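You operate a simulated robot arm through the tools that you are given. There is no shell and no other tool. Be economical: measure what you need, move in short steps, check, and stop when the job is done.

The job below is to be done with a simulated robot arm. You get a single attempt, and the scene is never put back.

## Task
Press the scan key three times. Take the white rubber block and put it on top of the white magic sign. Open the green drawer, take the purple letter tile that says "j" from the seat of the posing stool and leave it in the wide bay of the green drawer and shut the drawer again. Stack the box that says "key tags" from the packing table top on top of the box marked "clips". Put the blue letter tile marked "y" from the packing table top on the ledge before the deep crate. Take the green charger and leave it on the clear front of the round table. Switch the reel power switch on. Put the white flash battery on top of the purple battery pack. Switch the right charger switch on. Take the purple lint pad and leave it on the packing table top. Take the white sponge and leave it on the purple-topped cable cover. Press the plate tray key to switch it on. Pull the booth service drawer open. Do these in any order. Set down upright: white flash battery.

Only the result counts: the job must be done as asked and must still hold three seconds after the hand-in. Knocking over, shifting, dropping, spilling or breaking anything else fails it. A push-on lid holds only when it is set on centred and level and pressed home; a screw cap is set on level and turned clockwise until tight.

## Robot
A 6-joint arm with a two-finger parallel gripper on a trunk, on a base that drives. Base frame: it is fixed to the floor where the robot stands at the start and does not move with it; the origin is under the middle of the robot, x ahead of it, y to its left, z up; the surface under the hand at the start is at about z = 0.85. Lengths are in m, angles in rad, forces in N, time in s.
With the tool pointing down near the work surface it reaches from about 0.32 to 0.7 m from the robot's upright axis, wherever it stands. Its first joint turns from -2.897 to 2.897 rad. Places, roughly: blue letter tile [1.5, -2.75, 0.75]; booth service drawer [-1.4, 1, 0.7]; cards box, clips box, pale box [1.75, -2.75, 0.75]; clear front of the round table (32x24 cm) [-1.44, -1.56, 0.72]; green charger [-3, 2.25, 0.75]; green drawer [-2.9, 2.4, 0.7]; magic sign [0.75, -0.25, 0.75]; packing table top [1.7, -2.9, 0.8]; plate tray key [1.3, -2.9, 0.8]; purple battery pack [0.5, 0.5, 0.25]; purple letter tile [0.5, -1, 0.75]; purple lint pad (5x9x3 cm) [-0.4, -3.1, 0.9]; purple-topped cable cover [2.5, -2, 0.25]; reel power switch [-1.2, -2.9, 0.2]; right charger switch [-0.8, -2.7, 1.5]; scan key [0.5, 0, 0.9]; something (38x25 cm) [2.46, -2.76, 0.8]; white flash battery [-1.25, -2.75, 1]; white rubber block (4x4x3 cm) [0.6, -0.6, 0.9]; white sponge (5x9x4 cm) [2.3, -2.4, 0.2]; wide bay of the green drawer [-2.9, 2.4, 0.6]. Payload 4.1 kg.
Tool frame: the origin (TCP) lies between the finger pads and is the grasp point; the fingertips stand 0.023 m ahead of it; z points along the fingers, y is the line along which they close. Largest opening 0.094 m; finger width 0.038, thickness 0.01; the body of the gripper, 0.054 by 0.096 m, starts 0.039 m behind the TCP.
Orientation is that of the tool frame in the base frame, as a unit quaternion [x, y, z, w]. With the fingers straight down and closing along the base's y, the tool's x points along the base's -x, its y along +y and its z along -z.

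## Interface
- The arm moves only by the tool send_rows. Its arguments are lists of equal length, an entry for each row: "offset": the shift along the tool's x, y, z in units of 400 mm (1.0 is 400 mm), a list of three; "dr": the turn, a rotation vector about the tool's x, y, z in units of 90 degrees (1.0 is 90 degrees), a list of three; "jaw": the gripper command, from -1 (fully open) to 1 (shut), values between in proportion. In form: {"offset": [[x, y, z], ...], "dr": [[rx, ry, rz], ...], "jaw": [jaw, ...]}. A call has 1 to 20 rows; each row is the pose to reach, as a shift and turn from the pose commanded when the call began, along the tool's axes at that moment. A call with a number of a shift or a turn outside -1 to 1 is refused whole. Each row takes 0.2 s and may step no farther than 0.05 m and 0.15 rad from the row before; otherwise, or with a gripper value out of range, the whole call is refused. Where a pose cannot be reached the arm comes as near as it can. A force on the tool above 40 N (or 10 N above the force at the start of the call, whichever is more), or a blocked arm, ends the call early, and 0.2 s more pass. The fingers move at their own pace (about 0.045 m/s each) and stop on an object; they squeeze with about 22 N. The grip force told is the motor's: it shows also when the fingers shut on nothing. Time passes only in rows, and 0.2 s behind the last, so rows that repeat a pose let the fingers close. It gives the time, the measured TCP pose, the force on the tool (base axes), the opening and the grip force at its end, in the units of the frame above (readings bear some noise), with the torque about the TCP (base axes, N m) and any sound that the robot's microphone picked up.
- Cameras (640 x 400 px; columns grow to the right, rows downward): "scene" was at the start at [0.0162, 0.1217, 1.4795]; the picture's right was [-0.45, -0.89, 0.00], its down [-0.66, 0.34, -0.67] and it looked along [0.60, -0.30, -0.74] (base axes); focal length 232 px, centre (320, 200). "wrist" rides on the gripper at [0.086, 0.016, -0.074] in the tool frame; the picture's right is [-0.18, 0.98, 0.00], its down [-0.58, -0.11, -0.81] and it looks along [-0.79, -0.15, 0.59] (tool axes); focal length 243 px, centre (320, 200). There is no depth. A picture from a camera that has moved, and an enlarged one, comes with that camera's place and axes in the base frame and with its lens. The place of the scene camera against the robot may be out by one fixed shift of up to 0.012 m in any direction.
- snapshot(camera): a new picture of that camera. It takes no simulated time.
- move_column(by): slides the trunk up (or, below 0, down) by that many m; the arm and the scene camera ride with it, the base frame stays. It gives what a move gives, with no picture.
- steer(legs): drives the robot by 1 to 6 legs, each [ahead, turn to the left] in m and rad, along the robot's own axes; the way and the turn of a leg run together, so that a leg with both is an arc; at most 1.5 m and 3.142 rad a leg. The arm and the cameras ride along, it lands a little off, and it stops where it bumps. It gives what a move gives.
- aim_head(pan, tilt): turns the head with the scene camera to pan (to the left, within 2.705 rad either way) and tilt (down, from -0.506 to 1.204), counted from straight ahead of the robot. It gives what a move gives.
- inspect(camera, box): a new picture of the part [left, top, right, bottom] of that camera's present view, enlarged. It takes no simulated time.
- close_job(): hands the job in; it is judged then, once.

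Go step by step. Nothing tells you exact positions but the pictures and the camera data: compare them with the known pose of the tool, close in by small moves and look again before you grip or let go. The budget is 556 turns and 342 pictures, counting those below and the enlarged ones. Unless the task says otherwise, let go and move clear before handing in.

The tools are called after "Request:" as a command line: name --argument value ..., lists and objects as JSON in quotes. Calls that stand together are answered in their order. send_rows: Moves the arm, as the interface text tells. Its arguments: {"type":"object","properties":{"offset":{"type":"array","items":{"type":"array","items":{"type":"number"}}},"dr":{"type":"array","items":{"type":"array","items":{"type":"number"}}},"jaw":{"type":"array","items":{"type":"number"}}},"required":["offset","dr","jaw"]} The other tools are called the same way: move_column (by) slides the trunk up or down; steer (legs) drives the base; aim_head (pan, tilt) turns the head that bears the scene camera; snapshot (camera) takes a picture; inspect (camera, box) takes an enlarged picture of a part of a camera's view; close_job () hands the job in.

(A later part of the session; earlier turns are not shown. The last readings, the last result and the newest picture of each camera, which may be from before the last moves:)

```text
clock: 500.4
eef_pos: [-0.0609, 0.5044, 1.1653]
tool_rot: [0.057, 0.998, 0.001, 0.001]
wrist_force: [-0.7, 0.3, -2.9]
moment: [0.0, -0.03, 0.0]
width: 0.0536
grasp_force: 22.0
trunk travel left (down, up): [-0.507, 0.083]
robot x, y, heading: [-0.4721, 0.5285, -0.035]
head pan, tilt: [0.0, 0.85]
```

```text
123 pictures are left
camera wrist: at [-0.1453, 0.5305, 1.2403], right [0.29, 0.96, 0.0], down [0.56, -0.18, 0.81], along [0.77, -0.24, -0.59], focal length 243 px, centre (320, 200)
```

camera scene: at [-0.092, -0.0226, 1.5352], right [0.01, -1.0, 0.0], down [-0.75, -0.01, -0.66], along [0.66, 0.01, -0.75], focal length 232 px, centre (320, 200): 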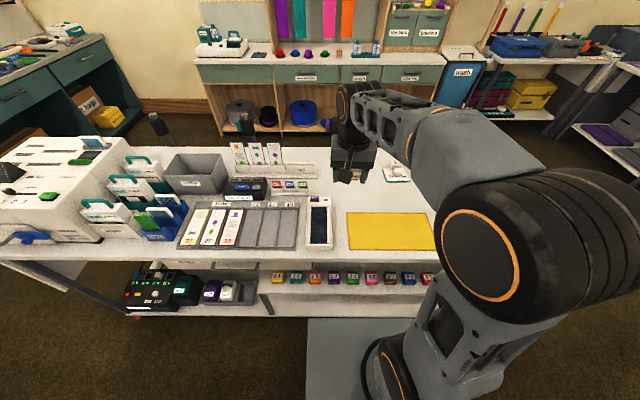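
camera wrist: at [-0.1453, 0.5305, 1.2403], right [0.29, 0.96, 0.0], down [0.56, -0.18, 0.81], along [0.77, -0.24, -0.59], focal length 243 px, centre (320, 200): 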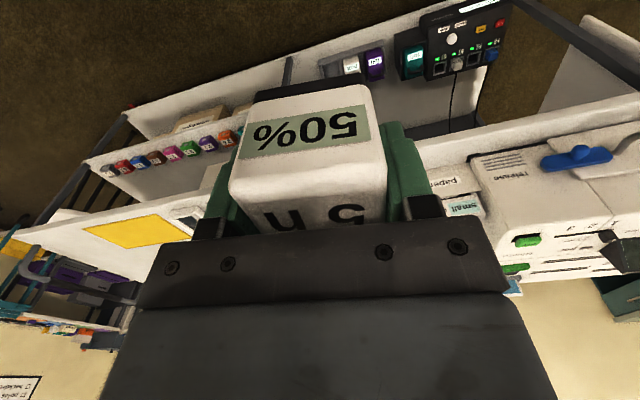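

Request:
move_column --by -0.4

Request:
move_column --by -0.1

Request:
send_rows --offset '[[-0.08, 0.02, 0.05], [-0.16, 0.05, 0.1], [-0.24, 0.08, 0.15], [-0.32, 0.1, 0.2], [-0.4, 0.12, 0.25], [-0.46, 0.13, 0.33], [-0.46, 0.13, 0.42], [-0.46, 0.13, 0.51], [-0.46, 0.13, 0.6], [-0.46, 0.13, 0.69]]' --dr '[[0, 0, -0.037], [0, 0, -0.073], [0, 0, -0.073], [0, 0, -0.073], [0, 0, -0.073], [0, 0, -0.073], [0, 0, -0.073], [0, 0, -0.073], [0, 0, -0.073], [0, 0, -0.073]]' --jaw '[1, 1, 1, 1, 1, 1, 1, 1, 1, 1]'

```text
clock: 504.2
eef_pos: [-0.0607, 0.5057, 0.7652]
tool_rot: [0.057, 0.998, 0.001, 0.0]
wrist_force: [0.0, -0.8, -3.5]
moment: [0.0, -0.03, 0.01]
width: 0.054
grasp_force: 22.3
trunk travel left (down, up): [-0.107, 0.483]
robot x, y, heading: [-0.4764, 0.5253, -0.036]
head pan, tilt: [0.0, 0.85]
```

```text
clock: 505.5
eef_pos: [-0.0608, 0.5054, 0.6649]
tool_rot: [0.056, 0.998, 0.001, 0.001]
wrist_force: [0.9, -0.6, -3.2]
moment: [-0.01, -0.02, 0.03]
width: 0.0539
grasp_force: 22.2
trunk travel left (down, up): [-0.007, 0.583]
robot x, y, heading: [-0.4788, 0.5246, -0.035]
head pan, tilt: [0.0, 0.85]
```

```text
clock: 507.7
eef_pos: [0.1284, 0.5363, 0.3902]
tool_rot: [0.0, 1.0, 0.001, 0.001]
wrist_force: [0.0, -0.4, -4.0]
moment: [0.0, -0.03, 0.07]
width: 0.054
grasp_force: 21.9
trunk travel left (down, up): [-0.007, 0.583]
robot x, y, heading: [-0.4788, 0.5284, -0.033]
head pan, tilt: [0.0, 0.85]
```

Request:
send_rows --offset '[[0, 0.1, 0], [0, 0.195, 0]]' --dr '[[0, 0, 0], [0, 0, 0]]' --jaw '[1, 1]'

Request:
steer --legs '[[0.2, 0]]'

Request:
snapshot --camera "wrist"

Request:
aim_head --pan 0.05 --tilt 0.75

Request:
inspect --camera "scene" --box '[260, 190, 400, 290]'

```text
clock: 508.3
eef_pos: [0.128, 0.6162, 0.3884]
tool_rot: [0.0, 1.0, 0.002, 0.001]
wrist_force: [0.1, -0.4, -3.3]
moment: [0.0, 0.0, -0.03]
width: 0.0537
grasp_force: 22.1
trunk travel left (down, up): [-0.007, 0.583]
robot x, y, heading: [-0.4758, 0.5274, -0.041]
head pan, tilt: [0.0, 0.85]
```

```text
clock: 509.9
eef_pos: [0.3293, 0.6076, 0.3873]
tool_rot: [0.001, 1.0, 0.001, 0.0]
wrist_force: [0.6, -0.2, -3.5]
moment: [-0.03, -0.04, -0.02]
width: 0.0539
grasp_force: 22.3
trunk travel left (down, up): [-0.007, 0.583]
robot x, y, heading: [-0.273, 0.5171, -0.037]
head pan, tilt: [0.0, 0.85]
```

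```text
122 pictures are left
camera wrist: at [0.2429, 0.6236, 0.4626], right [0.19, 0.98, 0.0], down [0.58, -0.11, 0.81], along [0.79, -0.15, -0.59], focal length 243 px, centre (320, 200)
```

wrist: 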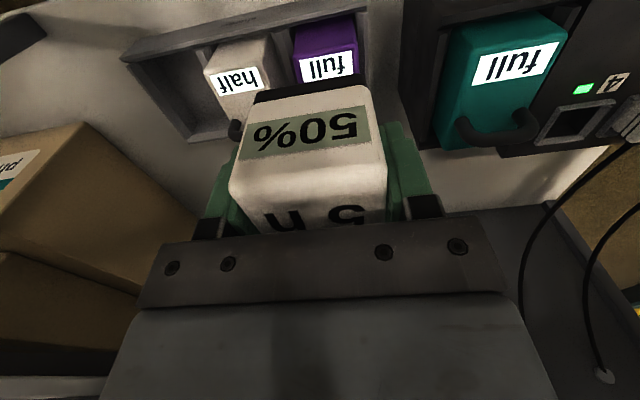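

```text
clock: 510.6
eef_pos: [0.3307, 0.6079, 0.3882]
tool_rot: [0.001, 1.0, 0.001, 0.001]
wrist_force: [0.4, 0.5, -3.6]
moment: [-0.01, -0.04, -0.02]
width: 0.0539
grasp_force: 22.1
trunk travel left (down, up): [-0.007, 0.583]
robot x, y, heading: [-0.2781, 0.5189, -0.034]
head pan, tilt: [0.051, 0.75]
```

```text
4.00 times, centred on (330, 240) of scene
camera zoom: at [-0.2404, 0.6796, 1.0432], right [0.01, -1.0, 0.0], down [-0.68, -0.01, -0.73], along [0.73, 0.01, -0.68], focal length 930 px, centre (280, 40)
```

zoom: 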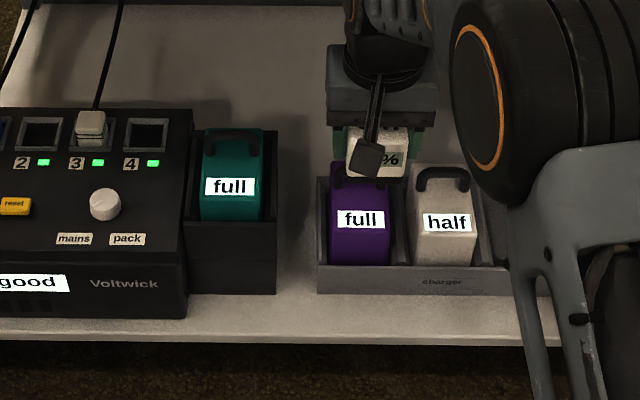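

The pack label is confirmed at (0.342,0.611), z≈0.248; free strip x≈0.325–0.38. I target the battery centre at x≈0.348 and lower to just above.

Request:
send_rows --offset '[[-0.0525, 0.01, 0.02], [-0.0525, 0.01, 0.1], [-0.0525, 0.01, 0.17]]' --dr '[[0, 0, 0], [0, 0, 0], [0, 0, 0]]' --jaw '[1, 1, 1]'

Request:
snapshot --camera "wrist"

Request:
inspect --camera "scene" --box '[290, 210, 390, 280]'

```text
clock: 511.4
eef_pos: [0.35, 0.6112, 0.3191]
tool_rot: [0.002, 1.0, 0.001, 0.001]
wrist_force: [0.2, 0.0, -4.0]
moment: [-0.02, -0.03, 0.0]
width: 0.0539
grasp_force: 21.7
trunk travel left (down, up): [-0.007, 0.583]
robot x, y, heading: [-0.2745, 0.5184, -0.039]
head pan, tilt: [0.051, 0.75]
```

```text
120 pictures are left
camera wrist: at [0.2633, 0.6274, 0.3945], right [0.19, 0.98, 0.0], down [0.58, -0.11, 0.81], along [0.79, -0.15, -0.59], focal length 243 px, centre (320, 200)
```

wrist: 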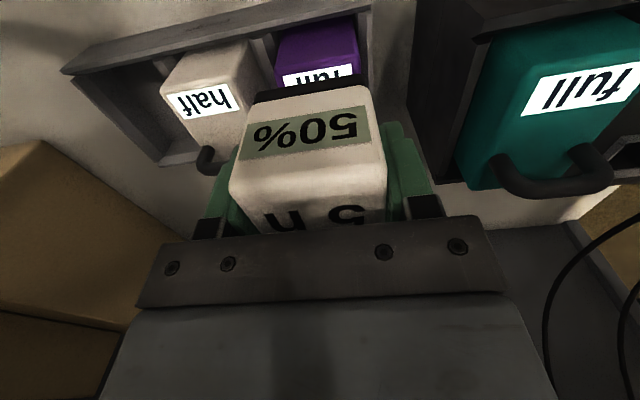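

```text
5.71 times, centred on (340, 245) of scene
camera zoom: at [-0.2405, 0.6796, 1.0433], right [0.01, -1.0, 0.0], down [-0.68, -0.01, -0.73], along [0.73, 0.01, -0.68], focal length 1328 px, centre (206, -57)
```

zoom: 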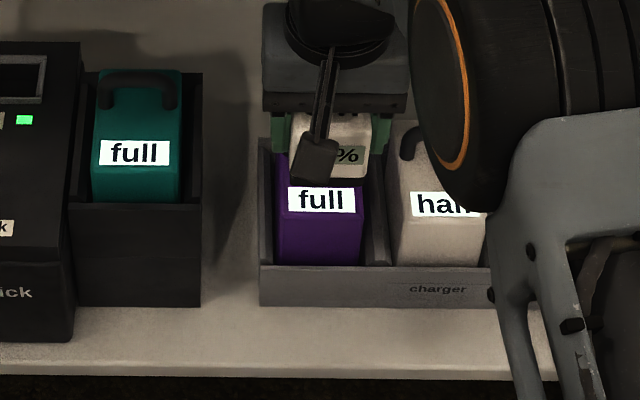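

Laterally aligned. I lower further in fine steps.

Request:
send_rows --offset '[[0, 0.003, 0.04], [0, 0.003, 0.065], [0, 0.003, 0.075]]' --dr '[[0, 0, 0], [0, 0, 0], [0, 0, 0]]' --jaw '[1, 1, 1]'

Request:
snapshot --camera "wrist"

```text
clock: 512.2
eef_pos: [0.3517, 0.6133, 0.2892]
tool_rot: [0.001, 1.0, 0.001, 0.001]
wrist_force: [-0.5, 0.1, -3.4]
moment: [-0.02, -0.03, 0.0]
width: 0.0539
grasp_force: 22.1
trunk travel left (down, up): [-0.007, 0.583]
robot x, y, heading: [-0.2744, 0.5193, -0.035]
head pan, tilt: [0.051, 0.75]
```

```text
118 pictures are left
camera wrist: at [0.2645, 0.6287, 0.365], right [0.18, 0.98, 0.0], down [0.58, -0.11, 0.81], along [0.79, -0.15, -0.59], focal length 243 px, centre (320, 200)
```

wrist: 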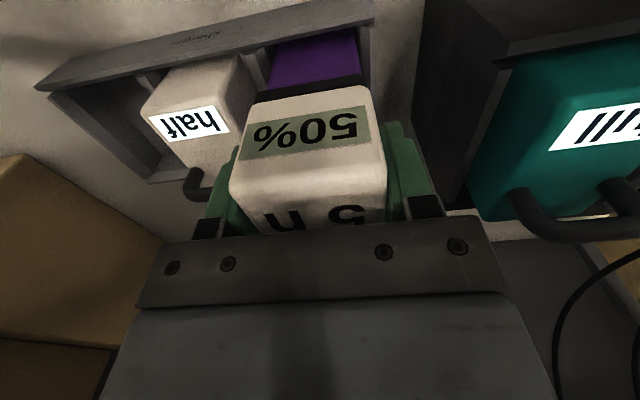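

Request:
send_rows --offset '[[0, 0, 0.007], [0, 0, 0.013], [0, 0, 0.019]]' --dr '[[0, 0, 0], [0, 0, 0], [0, 0, 0]]' --jaw '[1, 1, 1]'

```text
clock: 513.0
eef_pos: [0.3517, 0.6122, 0.2829]
tool_rot: [0.001, 1.0, 0.001, 0.002]
wrist_force: [0.0, -0.2, -3.2]
moment: [0.01, -0.06, 0.01]
width: 0.0538
grasp_force: 22.1
trunk travel left (down, up): [-0.007, 0.583]
robot x, y, heading: [-0.2741, 0.5185, -0.031]
head pan, tilt: [0.051, 0.75]
```

Request:
send_rows --offset '[[0, 0, 0.006], [0, 0, 0.011]]' --dr '[[0, 0, 0], [0, 0, 0]]' --jaw '[1, 1]'

```text
clock: 513.6
eef_pos: [0.3513, 0.6128, 0.2784]
tool_rot: [0.0, 1.0, 0.001, 0.0]
wrist_force: [-0.2, -0.1, -3.8]
moment: [-0.03, -0.03, -0.02]
width: 0.0538
grasp_force: 22.0
trunk travel left (down, up): [-0.007, 0.583]
robot x, y, heading: [-0.2781, 0.5149, -0.035]
head pan, tilt: [0.051, 0.75]
```

Request:
send_rows --offset '[[0, 0, 0.006], [0, 0, 0.012]]' --dr '[[0, 0, 0], [0, 0, 0]]' --jaw '[1, 1]'

Request:
snapshot --camera "wrist"

Request:
inspect --camera "scene" --box '[290, 210, 390, 280]'

```text
clock: 514.2
eef_pos: [0.3505, 0.6137, 0.2731]
tool_rot: [0.001, 1.0, 0.001, 0.001]
wrist_force: [0.0, 0.2, -3.0]
moment: [-0.01, -0.05, -0.02]
width: 0.0537
grasp_force: 21.8
trunk travel left (down, up): [-0.007, 0.583]
robot x, y, heading: [-0.2732, 0.5147, -0.032]
head pan, tilt: [0.051, 0.75]
```

```text
117 pictures are left
camera wrist: at [0.2639, 0.6288, 0.3478], right [0.19, 0.98, 0.0], down [0.58, -0.11, 0.81], along [0.79, -0.15, -0.59], focal length 243 px, centre (320, 200)
```

wrist: 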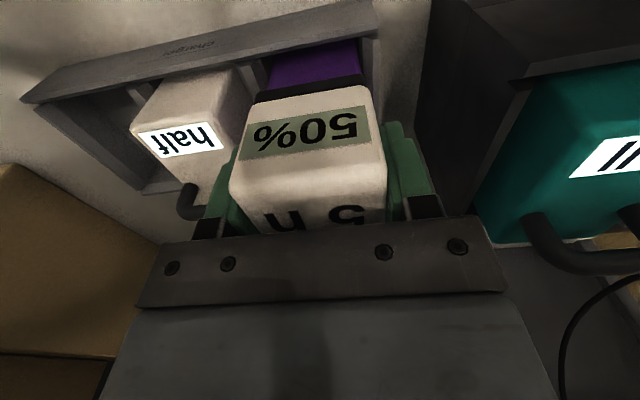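

```text
5.71 times, centred on (340, 245) of scene
camera zoom: at [-0.2404, 0.6796, 1.0432], right [0.01, -1.0, 0.0], down [-0.68, -0.01, -0.73], along [0.73, 0.01, -0.68], focal length 1328 px, centre (206, -57)
```

zoom: 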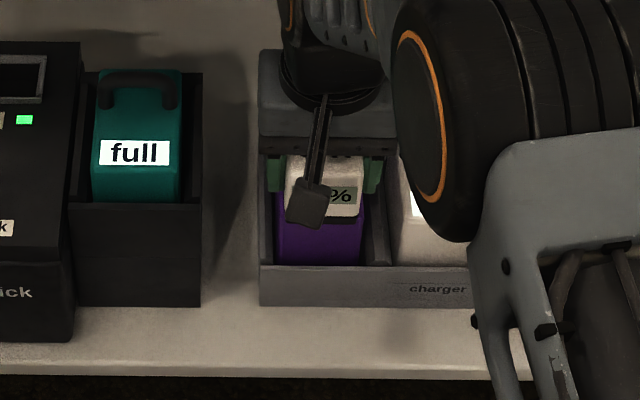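

No contact yet, so the top is lower than thought. I continue down in fine steps to find it.

Request:
send_rows --offset '[[0, 0, 0.006], [0, 0, 0.012], [0, 0, 0.018]]' --dr '[[0, 0, 0], [0, 0, 0], [0, 0, 0]]' --jaw '[1, 1, 1]'

```text
clock: 515.0
eef_pos: [0.3506, 0.6126, 0.2655]
tool_rot: [0.001, 1.0, 0.0, 0.002]
wrist_force: [-0.5, -0.6, -3.2]
moment: [0.0, -0.04, 0.03]
width: 0.054
grasp_force: 22.1
trunk travel left (down, up): [-0.007, 0.583]
robot x, y, heading: [-0.2729, 0.5205, -0.037]
head pan, tilt: [0.051, 0.75]
```

Request:
send_rows --offset '[[0, 0, 0.006], [0, 0, 0.012]]' --dr '[[0, 0, 0], [0, 0, 0]]' --jaw '[1, 1]'

```text
clock: 515.6
eef_pos: [0.352, 0.6137, 0.2612]
tool_rot: [0.001, 1.0, 0.0, 0.002]
wrist_force: [0.2, -0.4, -3.5]
moment: [0.03, -0.04, 0.01]
width: 0.0539
grasp_force: 22.1
trunk travel left (down, up): [-0.007, 0.583]
robot x, y, heading: [-0.2731, 0.5173, -0.042]
head pan, tilt: [0.051, 0.75]
```

Request:
send_rows --offset '[[0, 0, 0.006], [0, 0, 0.012]]' --dr '[[0, 0, 0], [0, 0, 0]]' --jaw '[1, 1]'

Request:
snapshot --camera "wrist"

```text
clock: 516.2
eef_pos: [0.3512, 0.6121, 0.2555]
tool_rot: [0.001, 1.0, 0.001, 0.001]
wrist_force: [-0.4, 0.9, -4.1]
moment: [0.01, -0.06, 0.01]
width: 0.0538
grasp_force: 21.9
trunk travel left (down, up): [-0.007, 0.583]
robot x, y, heading: [-0.2755, 0.5151, -0.038]
head pan, tilt: [0.051, 0.75]
```

```text
115 pictures are left
camera wrist: at [0.2641, 0.6289, 0.3307], right [0.18, 0.98, 0.0], down [0.58, -0.11, 0.81], along [0.79, -0.15, -0.59], focal length 243 px, centre (320, 200)
```

wrist: 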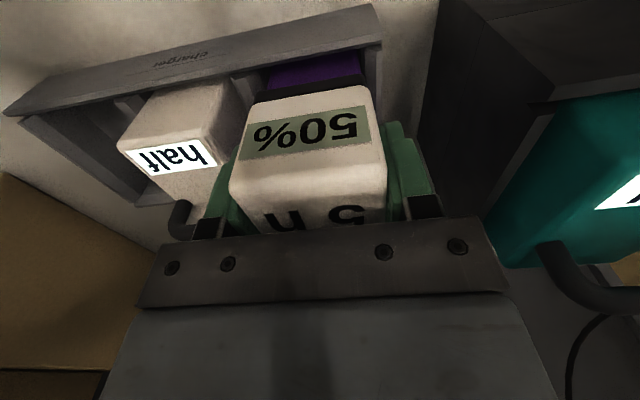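

I triangulate the pack's front top edge at (0.340, z 0.2185), so the battery should sit ~1.8 cm further in. I move forward in small steps.

Request:
send_rows --offset '[[-0.015, 0, -0.008], [-0.03, 0, -0.008], [-0.045, 0, -0.008]]' --dr '[[0, 0, 0], [0, 0, 0], [0, 0, 0]]' --jaw '[1, 1, 1]'

Request:
snapshot --camera "wrist"

```text
clock: 517.0
eef_pos: [0.3695, 0.6129, 0.2595]
tool_rot: [0.0, 1.0, 0.001, 0.0]
wrist_force: [0.2, 0.3, -3.6]
moment: [0.0, 0.01, 0.02]
width: 0.054
grasp_force: 22.3
trunk travel left (down, up): [-0.007, 0.583]
robot x, y, heading: [-0.2752, 0.518, -0.037]
head pan, tilt: [0.051, 0.75]
```

```text
114 pictures are left
camera wrist: at [0.2828, 0.629, 0.334], right [0.19, 0.98, 0.0], down [0.58, -0.11, 0.81], along [0.79, -0.15, -0.59], focal length 243 px, centre (320, 200)
```

wrist: 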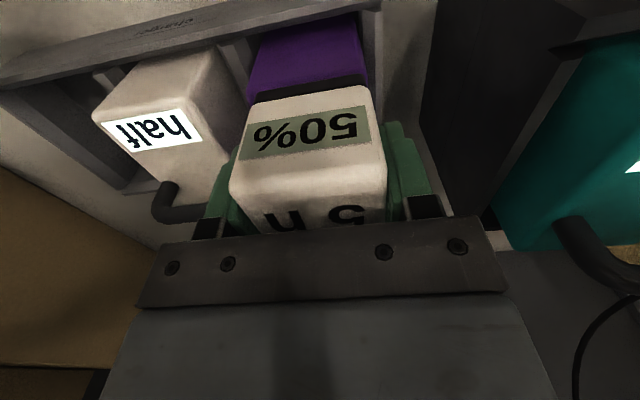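

Request:
send_rows --offset '[[0, 0, 0.008], [0, 0, 0.014], [0, 0, 0.019]]' --dr '[[0, 0, 0], [0, 0, 0], [0, 0, 0]]' --jaw '[1, 1, 1]'

```text
clock: 517.8
eef_pos: [0.3701, 0.6131, 0.253]
tool_rot: [0.001, 1.0, 0.001, 0.002]
wrist_force: [-1.9, -1.2, 5.4]
moment: [-0.28, 0.29, -0.06]
width: 0.0538
grasp_force: 21.4
trunk travel left (down, up): [-0.007, 0.583]
robot x, y, heading: [-0.2763, 0.5174, -0.034]
head pan, tilt: [0.051, 0.75]
```

Contact on the pack top at z≈0.22. I release gently.

Request:
send_rows --offset '[[0, 0, 0.002], [0, 0, 0.002], [0, 0, 0.002], [0, 0, 0.002]]' --dr '[[0, 0, 0], [0, 0, 0], [0, 0, 0], [0, 0, 0]]' --jaw '[-0.2, -0.3, -0.35, -0.35]'

Request:
snapshot --camera "wrist"

```text
clock: 518.8
eef_pos: [0.3679, 0.6151, 0.2506]
tool_rot: [0.001, 1.0, 0.001, 0.001]
wrist_force: [0.0, 0.5, -0.1]
moment: [0.0, 0.0, -0.01]
width: 0.0633
grasp_force: 0.1
trunk travel left (down, up): [-0.007, 0.583]
robot x, y, heading: [-0.2719, 0.5195, -0.038]
head pan, tilt: [0.051, 0.75]
```

```text
113 pictures are left
camera wrist: at [0.282, 0.6299, 0.3262], right [0.18, 0.98, 0.0], down [0.58, -0.11, 0.81], along [0.79, -0.15, -0.59], focal length 243 px, centre (320, 200)
```

wrist: 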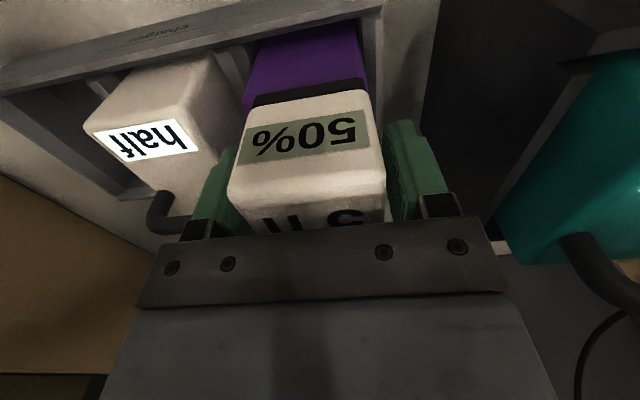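

Request:
send_rows --offset '[[0, 0, 0], [0, 0, 0], [0, 0, -0.02], [0, 0, -0.06], [0, 0, -0.12], [0, 0, -0.2], [0, 0, -0.28]]' --dr '[[0, 0, 0], [0, 0, 0], [0, 0, 0], [0, 0, 0], [0, 0, 0], [0, 0, 0], [0, 0, 0]]' --jaw '[-0.45, -0.45, -0.45, -0.45, -0.45, -0.45, -0.45]'

Request:
snapshot --camera "wrist"

Request:
inspect --camera "scene" --box '[290, 210, 390, 280]'

```text
clock: 520.4
eef_pos: [0.3691, 0.6123, 0.3634]
tool_rot: [0.001, 1.0, 0.001, 0.0]
wrist_force: [0.9, 0.0, -1.2]
moment: [0.01, -0.01, 0.02]
width: 0.0681
grasp_force: 0.1
trunk travel left (down, up): [-0.007, 0.583]
robot x, y, heading: [-0.2761, 0.516, -0.033]
head pan, tilt: [0.051, 0.75]
```

```text
112 pictures are left
camera wrist: at [0.2823, 0.6279, 0.4382], right [0.19, 0.98, 0.0], down [0.58, -0.11, 0.81], along [0.79, -0.15, -0.59], focal length 243 px, centre (320, 200)
```

wrist: 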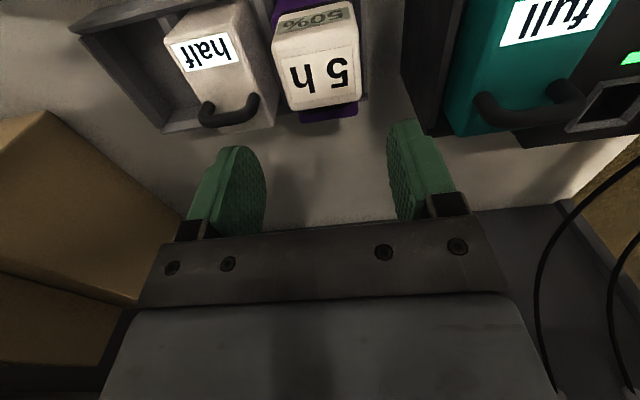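

```text
5.71 times, centred on (340, 245) of scene
camera zoom: at [-0.2404, 0.6796, 1.0432], right [0.01, -1.0, 0.0], down [-0.68, -0.01, -0.73], along [0.73, 0.01, -0.68], focal length 1328 px, centre (206, -57)
```

zoom: 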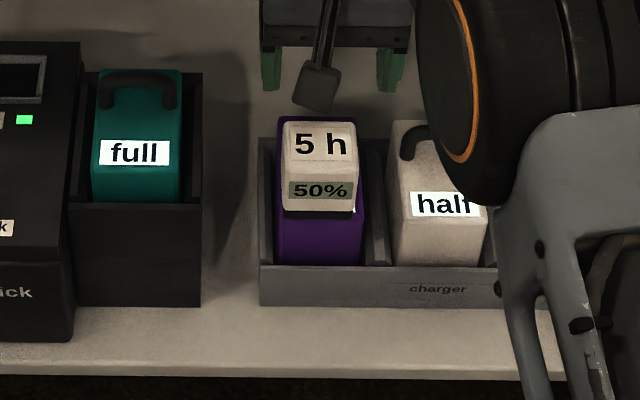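

The battery stands upright on the purple pack. I back out and head for the booth drawer.

Request:
steer --legs '[[-0.3, 0]]'

Request:
move_column --by 0.4

Request:
send_rows --offset '[[0.05, 0, -0.08], [0.1, 0, -0.16], [0.15, 0, -0.24], [0.2, 0, -0.32], [0.25, -0.03, -0.4], [0.3, -0.07, -0.48], [0.35, -0.1, -0.56], [0.4, -0.15, -0.64], [0.45, -0.2, -0.72]]' --dr '[[0, 0, 0], [0, 0, 0], [0, 0, 0], [0, 0, 0], [0, 0, 0], [0, 0, 0], [0, 0, 0], [0, 0, 0], [0, 0, 0]]' --jaw '[1, 1, 1, 1, 1, 1, 1, 1, 1]'

Request:
aim_head --pan 2.5 --tilt 0.6

Request:
snapshot --camera "scene"

```text
clock: 522.5
eef_pos: [0.0678, 0.6237, 0.3633]
tool_rot: [-0.001, 1.0, 0.001, 0.001]
wrist_force: [0.0, 0.3, 0.6]
moment: [-0.01, 0.01, 0.0]
width: 0.0681
grasp_force: 0.0
trunk travel left (down, up): [-0.007, 0.583]
robot x, y, heading: [-0.5788, 0.528, -0.039]
head pan, tilt: [0.051, 0.75]
```

```text
clock: 526.3
eef_pos: [0.0669, 0.6244, 0.7648]
tool_rot: [-0.001, 1.0, 0.0, 0.0]
wrist_force: [0.5, -0.4, -0.1]
moment: [0.0, -0.02, 0.0]
width: 0.0681
grasp_force: 0.1
trunk travel left (down, up): [-0.407, 0.183]
robot x, y, heading: [-0.5759, 0.5262, -0.032]
head pan, tilt: [0.051, 0.75]
```

```text
clock: 528.3
eef_pos: [-0.1144, 0.544, 1.0532]
tool_rot: [-0.001, 1.0, 0.001, 0.001]
wrist_force: [1.2, -0.5, 0.5]
moment: [0.01, -0.01, 0.03]
width: 0.0
grasp_force: 22.0
trunk travel left (down, up): [-0.407, 0.183]
robot x, y, heading: [-0.5813, 0.5311, -0.037]
head pan, tilt: [0.051, 0.75]
```

```text
clock: 530.5
eef_pos: [-0.1136, 0.5443, 1.0525]
tool_rot: [-0.001, 1.0, 0.0, 0.0]
wrist_force: [0.1, -0.2, 0.9]
moment: [-0.01, -0.02, -0.05]
width: 0.0
grasp_force: 22.2
trunk travel left (down, up): [-0.407, 0.183]
robot x, y, heading: [-0.5747, 0.5313, -0.038]
head pan, tilt: [2.499, 0.6]
```

```text
110 pictures are left
camera scene: at [-0.6945, 0.7442, 1.4561], right [0.63, 0.78, 0.0], down [0.44, -0.35, -0.83], along [-0.64, 0.52, -0.56], focal length 232 px, centre (320, 200)
```

scene: 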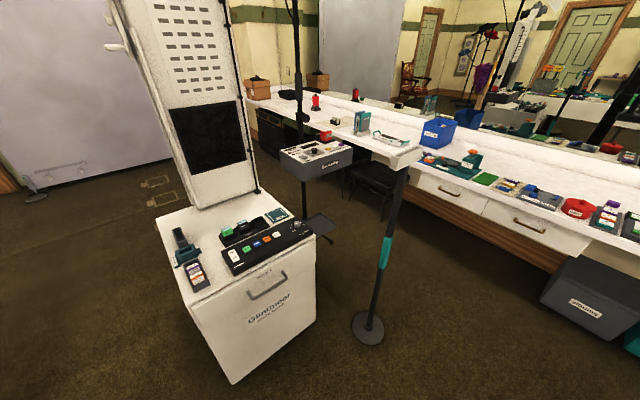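

The booth's front drawer faces +x with a bar handle near (-1.24,0.93,0.68). I move to face it.

Request:
steer --legs '[[0, 1.609], [0.4, 0], [0, 1.571]]'

Request:
aim_head --pan 0 --tilt 0.8

Request:
snapshot --camera "scene"

Request:
snapshot --camera "wrist"

```text
clock: 540.8
eef_pos: [-1.0396, 0.8778, 1.0525]
tool_rot: [0.999, 0.037, -0.001, 0.001]
wrist_force: [0.1, -0.3, 0.2]
moment: [0.0, 0.0, -0.02]
width: 0.0003
grasp_force: 21.8
trunk travel left (down, up): [-0.407, 0.183]
robot x, y, heading: [-0.577, 0.9303, -3.097]
head pan, tilt: [2.499, 0.6]
```

```text
clock: 543.1
eef_pos: [-1.0396, 0.878, 1.0526]
tool_rot: [0.999, 0.037, -0.001, 0.001]
wrist_force: [-0.1, -0.6, -0.2]
moment: [0.01, 0.0, 0.03]
width: 0.0
grasp_force: 22.4
trunk travel left (down, up): [-0.407, 0.183]
robot x, y, heading: [-0.5797, 0.9274, -3.099]
head pan, tilt: [0.0, 0.799]
```

```text
109 pictures are left
camera scene: at [-0.5876, 0.7513, 1.4393], right [-0.04, 1.0, 0.0], down [0.72, 0.03, -0.7], along [-0.7, -0.03, -0.72], focal length 232 px, centre (320, 200)
```

scene: 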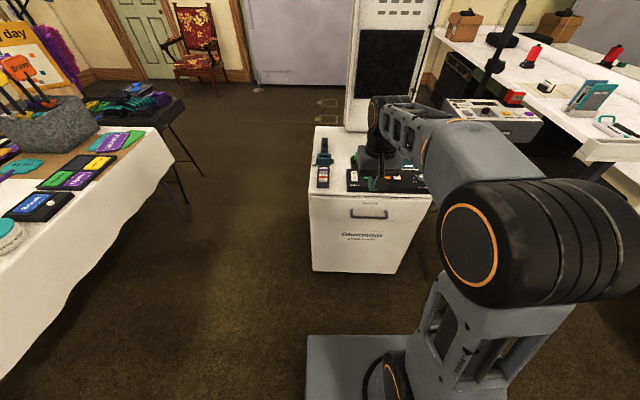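

```text
108 pictures are left
camera wrist: at [-0.9531, 0.8684, 1.1273], right [-0.11, -0.99, 0.0], down [-0.59, 0.07, 0.81], along [-0.8, 0.09, -0.59], focal length 243 px, centre (320, 200)
```

wrist: 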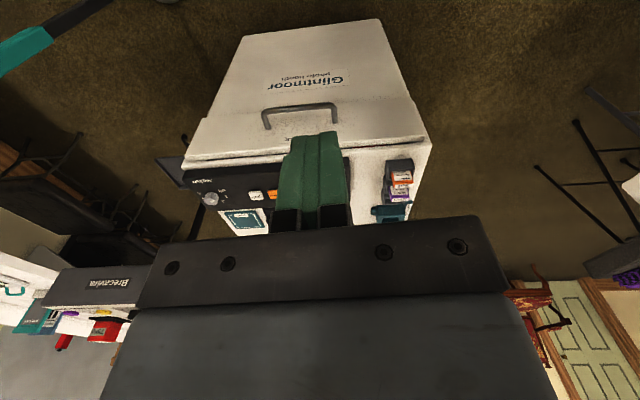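

Request:
inspect --camera "wrist" --box '[200, 60, 420, 190]'

Request:
inspect --camera "scene" --box '[300, 170, 440, 270]'

```text
2.91 times, centred on (310, 125) of wrist
camera zoom: at [-0.9531, 0.8684, 1.1273], right [-0.11, -0.99, 0.0], down [-0.59, 0.07, 0.81], along [-0.8, 0.09, -0.59], focal length 706 px, centre (349, 418)
```

zoom: 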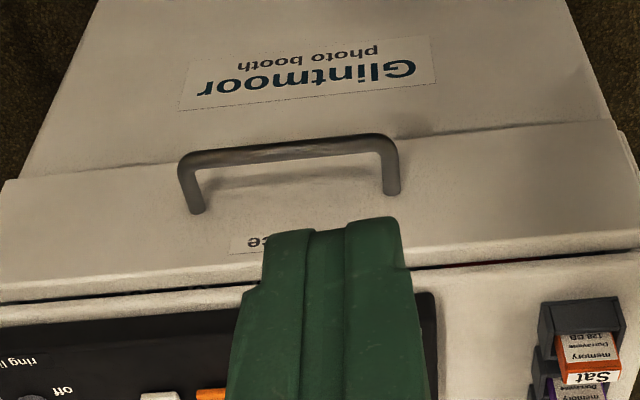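

```text
4.00 times, centred on (370, 220) of scene
camera zoom: at [-0.5876, 0.7513, 1.4393], right [-0.04, 1.0, 0.0], down [0.72, 0.03, -0.7], along [-0.7, -0.03, -0.72], focal length 930 px, centre (120, 120)
```

zoom: 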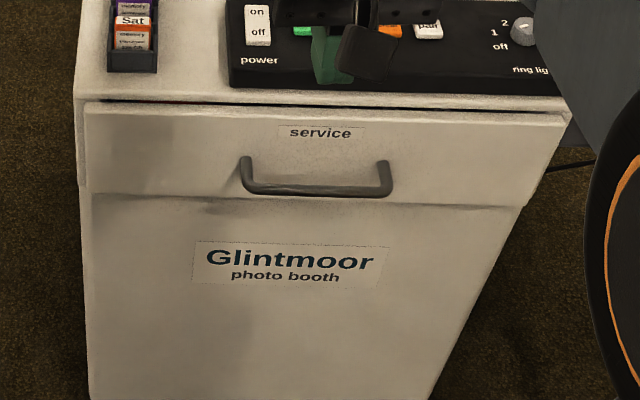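

The "service" drawer has a U-handle at (-1.247,0.945,0.665). I'll grip its bar with the hand rolled a quarter turn and tilted forward. First lower the trunk, approach, and roll.

Request:
move_column --by -0.15

Request:
steer --legs '[[0.1, 0]]'

Request:
send_rows --offset '[[0.03, 0, 0], [0.06, 0, 0], [0.09, 0, 0], [0.12, 0, 0], [0.12, 0, 0], [0.12, 0, 0], [0.12, 0, 0], [0.12, 0, 0], [0.12, 0, 0], [0.12, 0, 0], [0.12, 0, 0], [0.12, 0, 0]]' --dr '[[0, 0, 0.09], [0, 0, 0.18], [0, 0, 0.27], [0, 0, 0.36], [0, 0, 0.45], [0, 0, 0.54], [0, 0, 0.63], [0, 0, 0.72], [0, 0, 0.81], [0, 0, 0.9], [0, 0, 0.98], [0, 0, 0.98]]' --jaw '[1, 1, 1, 1, 1, 1, 1, 1, 1, 1, 1, 1]'

```text
clock: 544.8
eef_pos: [-1.0404, 0.8765, 0.9022]
tool_rot: [0.999, 0.038, -0.001, 0.002]
wrist_force: [-0.5, 0.2, -0.1]
moment: [-0.07, -0.02, 0.0]
width: 0.0001
grasp_force: 22.0
trunk travel left (down, up): [-0.257, 0.333]
robot x, y, heading: [-0.574, 0.9262, -3.098]
head pan, tilt: [0.0, 0.799]
```

```text
clock: 546.0
eef_pos: [-1.1418, 0.8744, 0.9028]
tool_rot: [0.999, 0.038, -0.001, 0.001]
wrist_force: [-0.5, 0.3, -0.2]
moment: [-0.01, 0.03, 0.01]
width: 0.0003
grasp_force: 21.7
trunk travel left (down, up): [-0.257, 0.333]
robot x, y, heading: [-0.6791, 0.924, -3.102]
head pan, tilt: [0.0, 0.799]
```

```text
clock: 548.6
eef_pos: [-1.0933, 0.8771, 0.9021]
tool_rot: [0.743, -0.669, 0.0, 0.001]
wrist_force: [-0.5, 1.6, -1.0]
moment: [0.03, 0.0, -0.03]
width: 0.0
grasp_force: 22.0
trunk travel left (down, up): [-0.257, 0.333]
robot x, y, heading: [-0.6804, 0.9197, -3.105]
head pan, tilt: [0.0, 0.799]
```

Request:
send_rows --offset '[[-0.09, 0.025, 0.06], [-0.176, 0.049, 0.12], [-0.176, 0.049, 0.2]]' --dr '[[0, 0, 0.067], [0, 0, 0.067], [0, 0, 0.067]]' --jaw '[0.23, 0.23, 0.23]'

Request:
send_rows --offset '[[0, 0, 0.02], [0, 0, 0.04], [0, 0, 0.04], [0, 0, 0.04], [0, 0, 0.04], [0, 0, 0.04]]' --dr '[[-0.085, 0, 0], [-0.17, 0, 0], [-0.255, 0, 0], [-0.34, 0, 0], [-0.425, 0, 0], [-0.5, 0, 0]]' --jaw '[0.23, 0.23, 0.23, 0.23, 0.23, 0.23]'

Request:
snapshot --camera "wrist"

Request:
snapshot --camera "scene"

```text
clock: 549.4
eef_pos: [-1.1199, 0.9462, 0.8232]
tool_rot: [0.707, -0.707, -0.001, 0.001]
wrist_force: [-0.1, 0.3, -0.4]
moment: [0.0, 0.05, 0.0]
width: 0.0362
grasp_force: 0.0
trunk travel left (down, up): [-0.257, 0.333]
robot x, y, heading: [-0.6814, 0.9194, -3.1]
head pan, tilt: [0.0, 0.799]
```

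```text
clock: 550.8
eef_pos: [-1.1214, 0.9447, 0.8072]
tool_rot: [0.66, -0.656, -0.256, 0.262]
wrist_force: [0.3, 0.1, -0.1]
moment: [0.02, -0.02, 0.0]
width: 0.0365
grasp_force: 0.0
trunk travel left (down, up): [-0.257, 0.333]
robot x, y, heading: [-0.6799, 0.9246, -3.098]
head pan, tilt: [0.0, 0.799]
```

```text
105 pictures are left
camera wrist: at [-1.0817, 0.8584, 0.8734], right [-0.72, 0.18, 0.67], down [0.63, 0.59, 0.51], along [-0.3, 0.79, -0.54], focal length 243 px, centre (320, 200)
```

wrist: 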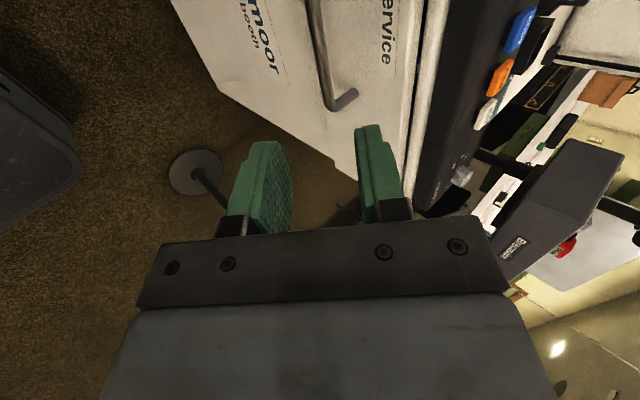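

```text
104 pictures are left
camera scene: at [-0.6885, 0.7473, 1.2893], right [-0.04, 1.0, 0.0], down [0.72, 0.03, -0.7], along [-0.7, -0.03, -0.72], focal length 232 px, centre (320, 200)
```

scene: 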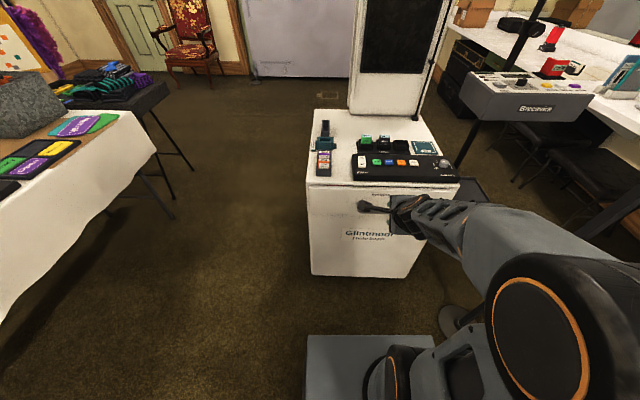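

Bar measured at x -1.247, z ≈0.674; my approach line runs right onto it. I advance part way and look.

Request:
send_rows --offset '[[0, 0, 0.1], [0, 0, 0.2], [0, 0, 0.28]]' --dr '[[0, 0, 0], [0, 0, 0], [0, 0, 0]]' --jaw '[0.23, 0.23, 0.23]'

Request:
snapshot --camera "wrist"

```text
clock: 551.6
eef_pos: [-1.2015, 0.9454, 0.7255]
tool_rot: [0.656, -0.651, -0.269, 0.273]
wrist_force: [0.4, 0.3, 0.6]
moment: [-0.02, 0.02, -0.03]
width: 0.0362
grasp_force: 0.1
out of reach, approached as far as the arm can: row 1
trunk travel left (down, up): [-0.257, 0.333]
robot x, y, heading: [-0.6784, 0.9219, -3.103]
head pan, tilt: [0.0, 0.799]
```

```text
103 pictures are left
camera wrist: at [-1.1592, 0.86, 0.7903], right [-0.7, 0.18, 0.7], down [0.64, 0.59, 0.49], along [-0.32, 0.79, -0.52], focal length 243 px, centre (320, 200)
```

wrist: 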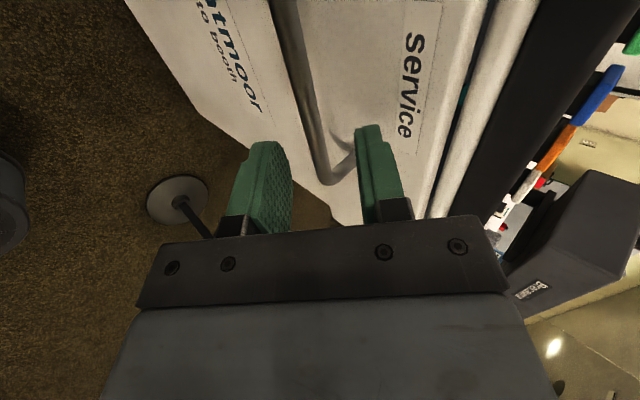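

The bar lies right between the fingers. I advance and close on it.

Request:
send_rows --offset '[[0, 0, 0.06], [0, 0, 0.12], [0, 0, 0.16]]' --dr '[[0, 0, 0], [0, 0, 0], [0, 0, 0]]' --jaw '[0.23, 0.23, 0.23]'

Request:
snapshot --camera "wrist"

```text
clock: 552.4
eef_pos: [-1.2462, 0.9521, 0.6847]
tool_rot: [0.655, -0.651, -0.266, 0.275]
wrist_force: [15.3, 0.2, 12.4]
moment: [0.21, 0.48, -0.25]
width: 0.0348
grasp_force: 0.1
out of reach, approached as far as the arm can: row 2, 3
trunk travel left (down, up): [-0.257, 0.333]
robot x, y, heading: [-0.6834, 0.9241, -3.098]
head pan, tilt: [0.0, 0.799]
```

```text
102 pictures are left
camera wrist: at [-1.205, 0.8658, 0.7499], right [-0.7, 0.18, 0.69], down [0.64, 0.59, 0.49], along [-0.32, 0.79, -0.53], focal length 243 px, centre (320, 200)
```

wrist: 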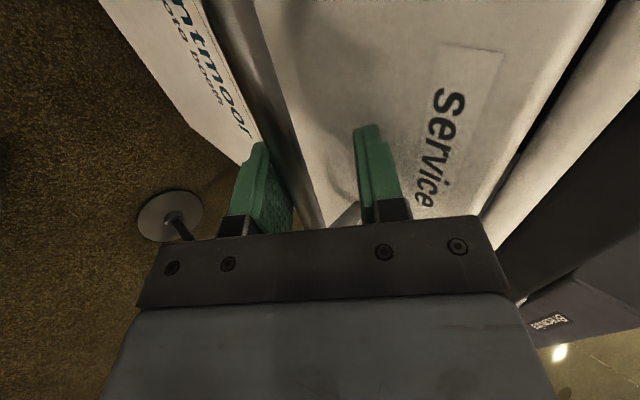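

Request:
send_rows --offset '[[0, 0, -0.01], [0, 0, -0.01], [0, 0, -0.01]]' --dr '[[0, 0, 0], [0, 0, 0], [0, 0, 0]]' --jaw '[1, 1, 1]'

Request:
steer --legs '[[-0.12, 0]]'

Request:
snapshot --camera "scene"

```text
clock: 553.0
eef_pos: [-1.2381, 0.9536, 0.677]
tool_rot: [0.66, -0.654, -0.258, 0.264]
wrist_force: [-0.8, 0.7, -11.6]
moment: [0.56, 0.01, 0.2]
width: 0.0126
grasp_force: 22.2
trunk travel left (down, up): [-0.257, 0.333]
robot x, y, heading: [-0.6835, 0.9214, -3.102]
head pan, tilt: [0.0, 0.799]
stopped in row 3: the force on the tool passed its limit at 44 N (the readings are from after the stop); the commanded pose is now the measured one
```

```text
clock: 554.2
eef_pos: [-1.1323, 0.9531, 0.678]
tool_rot: [0.662, -0.652, -0.257, 0.266]
wrist_force: [-1.4, -7.5, 0.0]
moment: [0.47, -0.03, -0.67]
width: 0.0127
grasp_force: 44.8
trunk travel left (down, up): [-0.257, 0.333]
robot x, y, heading: [-0.5751, 0.9273, -3.095]
head pan, tilt: [0.0, 0.799]
stopped in leg 1: the force on the tool passed its limit at 43 N (the readings are from after the stop); the commanded pose is now the measured one
```

```text
101 pictures are left
camera scene: at [-0.5817, 0.751, 1.2893], right [-0.05, 1.0, 0.0], down [0.72, 0.03, -0.7], along [-0.7, -0.03, -0.72], focal length 232 px, centre (320, 200)
```

scene: 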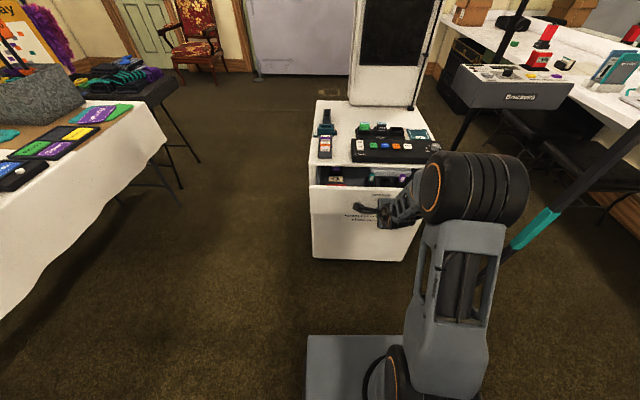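

The drawer is moving. I pull further.

Request:
steer --legs '[[-0.1, 0]]'

Request:
inspect --camera "scene" --box '[290, 80, 470, 280]'

```text
clock: 555.4
eef_pos: [-1.0433, 0.953, 0.6787]
tool_rot: [0.664, -0.65, -0.256, 0.268]
wrist_force: [1.8, -6.2, 2.9]
moment: [0.11, -0.02, -0.71]
width: 0.0128
grasp_force: 45.1
trunk travel left (down, up): [-0.257, 0.333]
robot x, y, heading: [-0.4855, 0.9315, -3.088]
head pan, tilt: [0.0, 0.799]
stopped in leg 1: the force on the tool passed its limit at 43 N (the readings are from after the stop); the commanded pose is now the measured one
```

```text
2.00 times, centred on (380, 180) of scene
camera zoom: at [-0.4914, 0.7551, 1.2892], right [-0.05, 1.0, 0.0], down [0.72, 0.04, -0.7], along [-0.7, -0.04, -0.72], focal length 465 px, centre (200, 240)
```

zoom: 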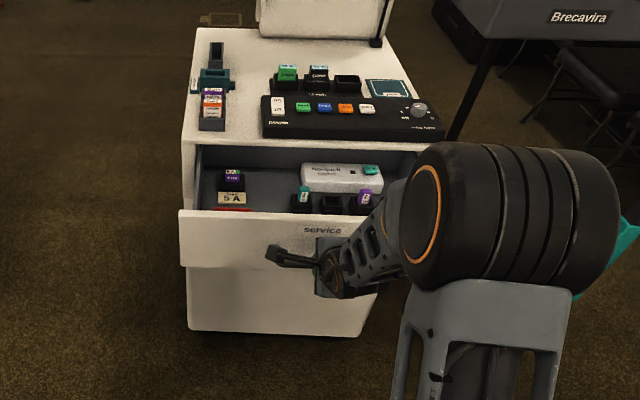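

Request:
steer --legs '[[-0.1, 0]]'

Request:
inspect --camera "scene" --box '[290, 80, 470, 280]'

```text
clock: 556.5
eef_pos: [-0.9644, 0.9539, 0.6785]
tool_rot: [0.662, -0.649, -0.256, 0.272]
wrist_force: [2.1, -6.8, 2.6]
moment: [0.0, -0.03, -0.71]
width: 0.0131
grasp_force: 45.2
trunk travel left (down, up): [-0.257, 0.333]
robot x, y, heading: [-0.3996, 0.9366, -3.08]
head pan, tilt: [0.0, 0.799]
stopped in leg 1: the force on the tool passed its limit at 108 N (the readings are from after the stop); the commanded pose is now the measured one
```

```text
2.00 times, centred on (380, 180) of scene
camera zoom: at [-0.4076, 0.7596, 1.2893], right [-0.06, 1.0, 0.0], down [0.72, 0.04, -0.7], along [-0.7, -0.04, -0.72], focal length 465 px, centre (200, 240)
```

zoom: 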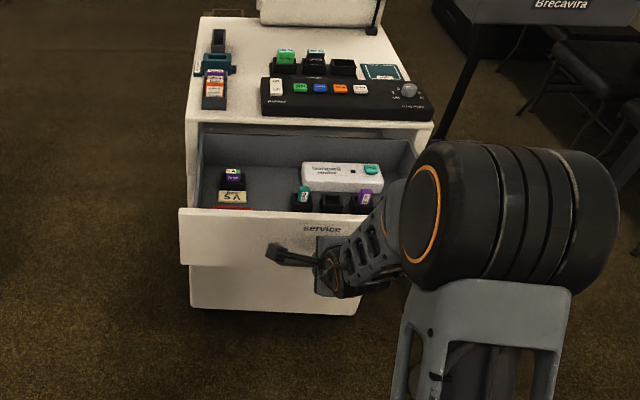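

Drawer is fully open. I release the bar and withdraw along the tool axis.

Request:
send_rows --offset '[[0, 0, 0], [0, 0, 0], [0, 0, -0.03], [0, 0, -0.1], [0, 0, -0.2], [0, 0, -0.3], [0, 0, -0.4]]' --dr '[[0, 0, 0], [0, 0, 0], [0, 0, 0], [0, 0, 0], [0, 0, 0], [0, 0, 0], [0, 0, 0]]' --jaw '[0.3, 0.3, 0.3, 0.3, 0.3, 0.3, 0.3]'

Request:
inspect --camera "scene" --box '[290, 80, 470, 280]'

```text
clock: 558.1
eef_pos: [-0.8535, 0.9574, 0.7923]
tool_rot: [0.662, -0.649, -0.257, 0.272]
wrist_force: [-0.4, -0.3, -1.3]
moment: [-0.02, 0.0, 0.02]
width: 0.0329
grasp_force: 0.1
trunk travel left (down, up): [-0.257, 0.333]
robot x, y, heading: [-0.4045, 0.9333, -3.086]
head pan, tilt: [0.0, 0.799]
```

```text
2.00 times, centred on (380, 180) of scene
camera zoom: at [-0.4085, 0.7601, 1.2892], right [-0.06, 1.0, 0.0], down [0.72, 0.04, -0.7], along [-0.7, -0.04, -0.72], focal length 465 px, centre (200, 240)
```

zoom: 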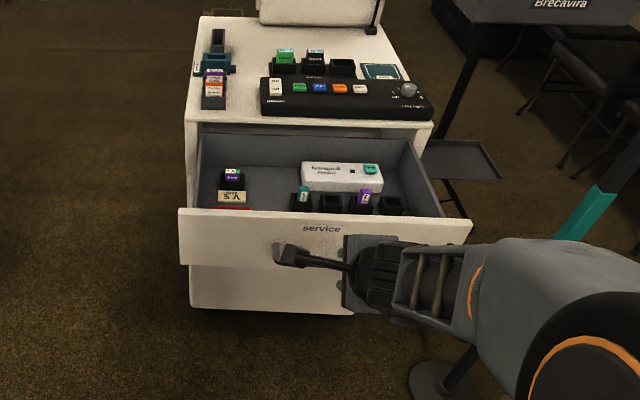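

Request:
send_rows --offset '[[0, 0, 0], [0, 0, 0], [0, 0, 0], [0, 0, 0], [0, 0, 0], [0, 0, 0]]' --dr '[[0.085, 0, 0], [0.17, 0, 0], [0.255, 0, 0], [0.34, 0, 0], [0.42, 0, 0], [0.497, 0, 0]]' --jaw '[1, 1, 1, 1, 1, 1]'

```text
clock: 559.5
eef_pos: [-0.8516, 0.9578, 0.7936]
tool_rot: [0.716, -0.698, 0.01, -0.002]
wrist_force: [0.2, 0.7, -0.3]
moment: [0.01, 0.01, -0.01]
width: 0.0
grasp_force: 21.9
out of reach, approached as far as the arm can: row 1
trunk travel left (down, up): [-0.257, 0.333]
robot x, y, heading: [-0.403, 0.9375, -3.08]
head pan, tilt: [0.0, 0.799]
```

Request:
send_rows --offset '[[0, 0, -0.06], [0, 0, -0.12], [0, 0, -0.18], [0, 0, -0.24], [0, 0, -0.3], [0, 0, -0.36], [0, 0, -0.42], [0, 0, -0.48], [0, 0, -0.54], [0, 0, -0.6], [0, 0, -0.6], [0, 0, -0.6]]' --dr '[[0, 0, -0.09], [0, 0, -0.18], [0, 0, -0.27], [0, 0, -0.36], [0, 0, -0.45], [0, 0, -0.54], [0, 0, -0.63], [0, 0, -0.72], [0, 0, -0.81], [0, 0, -0.9], [0, 0, -0.98], [0, 0, -1.0]]' --jaw '[1, 1, 1, 1, 1, 1, 1, 1, 1, 1, 1, 1]'

Request:
aim_head --pan -0.7 --tilt 0.5

Request:
snapshot --camera "scene"

```text
clock: 562.1
eef_pos: [-0.8574, 0.9614, 1.034]
tool_rot: [1.0, 0.013, 0.007, 0.007]
wrist_force: [0.2, 0.9, 0.2]
moment: [0.01, -0.02, -0.02]
width: 0.0
grasp_force: 21.7
trunk travel left (down, up): [-0.257, 0.333]
robot x, y, heading: [-0.4043, 0.9322, -3.087]
head pan, tilt: [0.0, 0.799]
```

```text
clock: 563.2
eef_pos: [-0.8554, 0.9612, 1.0338]
tool_rot: [1.0, 0.013, 0.007, 0.007]
wrist_force: [-0.2, 0.2, 0.4]
moment: [-0.02, 0.01, 0.01]
width: 0.0001
grasp_force: 21.9
trunk travel left (down, up): [-0.257, 0.333]
robot x, y, heading: [-0.4018, 0.9359, -3.08]
head pan, tilt: [-0.7, 0.499]
```

```text
97 pictures are left
camera scene: at [-0.4006, 0.8192, 1.3152], right [0.6, 0.8, 0.0], down [0.38, -0.29, -0.88], along [-0.7, 0.52, -0.48], focal length 232 px, centre (320, 200)
```

scene: 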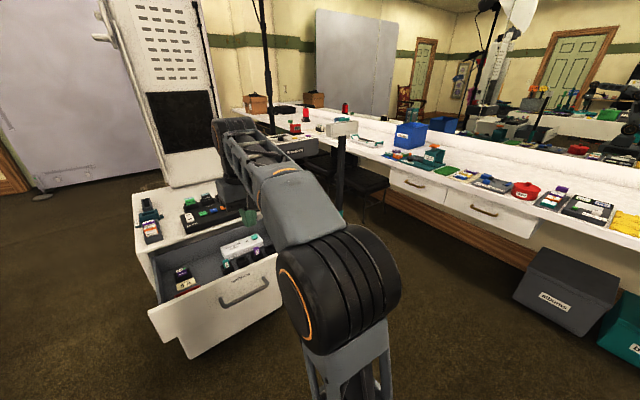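

Booth drawer done. I route around the booth's south side toward the far bench.

Request:
steer --legs '[[0.0, 1.3], [0.7, 0], [0, -1.36], [1.0, 0]]'

Request:
aim_head --pan -0.3 --tilt 0.45

Request:
snapshot --camera "scene"

```text
clock: 578.4
eef_pos: [-1.9985, 0.2953, 1.0344]
tool_rot: [1.0, -0.009, 0.007, 0.008]
wrist_force: [0.4, 0.3, 0.1]
moment: [-0.01, 0.0, 0.0]
width: 0.0
grasp_force: 21.7
trunk travel left (down, up): [-0.257, 0.333]
robot x, y, heading: [-1.549, 0.2551, -3.129]
head pan, tilt: [-0.7, 0.499]
```

```text
clock: 579.3
eef_pos: [-1.999, 0.2966, 1.0334]
tool_rot: [1.0, -0.009, 0.007, 0.006]
wrist_force: [0.0, -0.2, -0.2]
moment: [-0.01, 0.01, 0.02]
width: 0.0001
grasp_force: 22.1
trunk travel left (down, up): [-0.257, 0.333]
robot x, y, heading: [-1.5516, 0.2479, -3.13]
head pan, tilt: [-0.3, 0.45]
```

```text
96 pictures are left
camera scene: at [-1.5679, 0.1021, 1.3197], right [0.28, 0.96, 0.0], down [0.42, -0.12, -0.9], along [-0.86, 0.25, -0.44], focal length 232 px, centre (320, 200)
```

scene: 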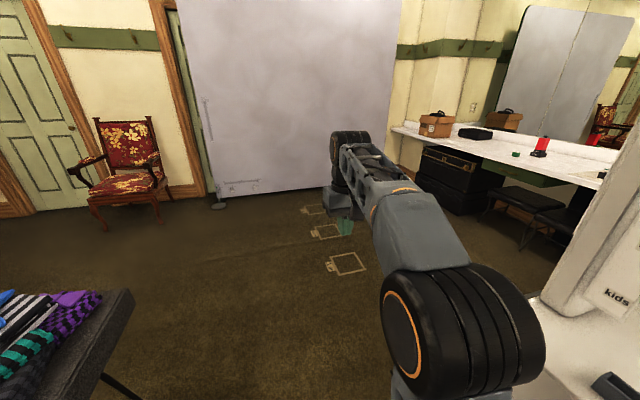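

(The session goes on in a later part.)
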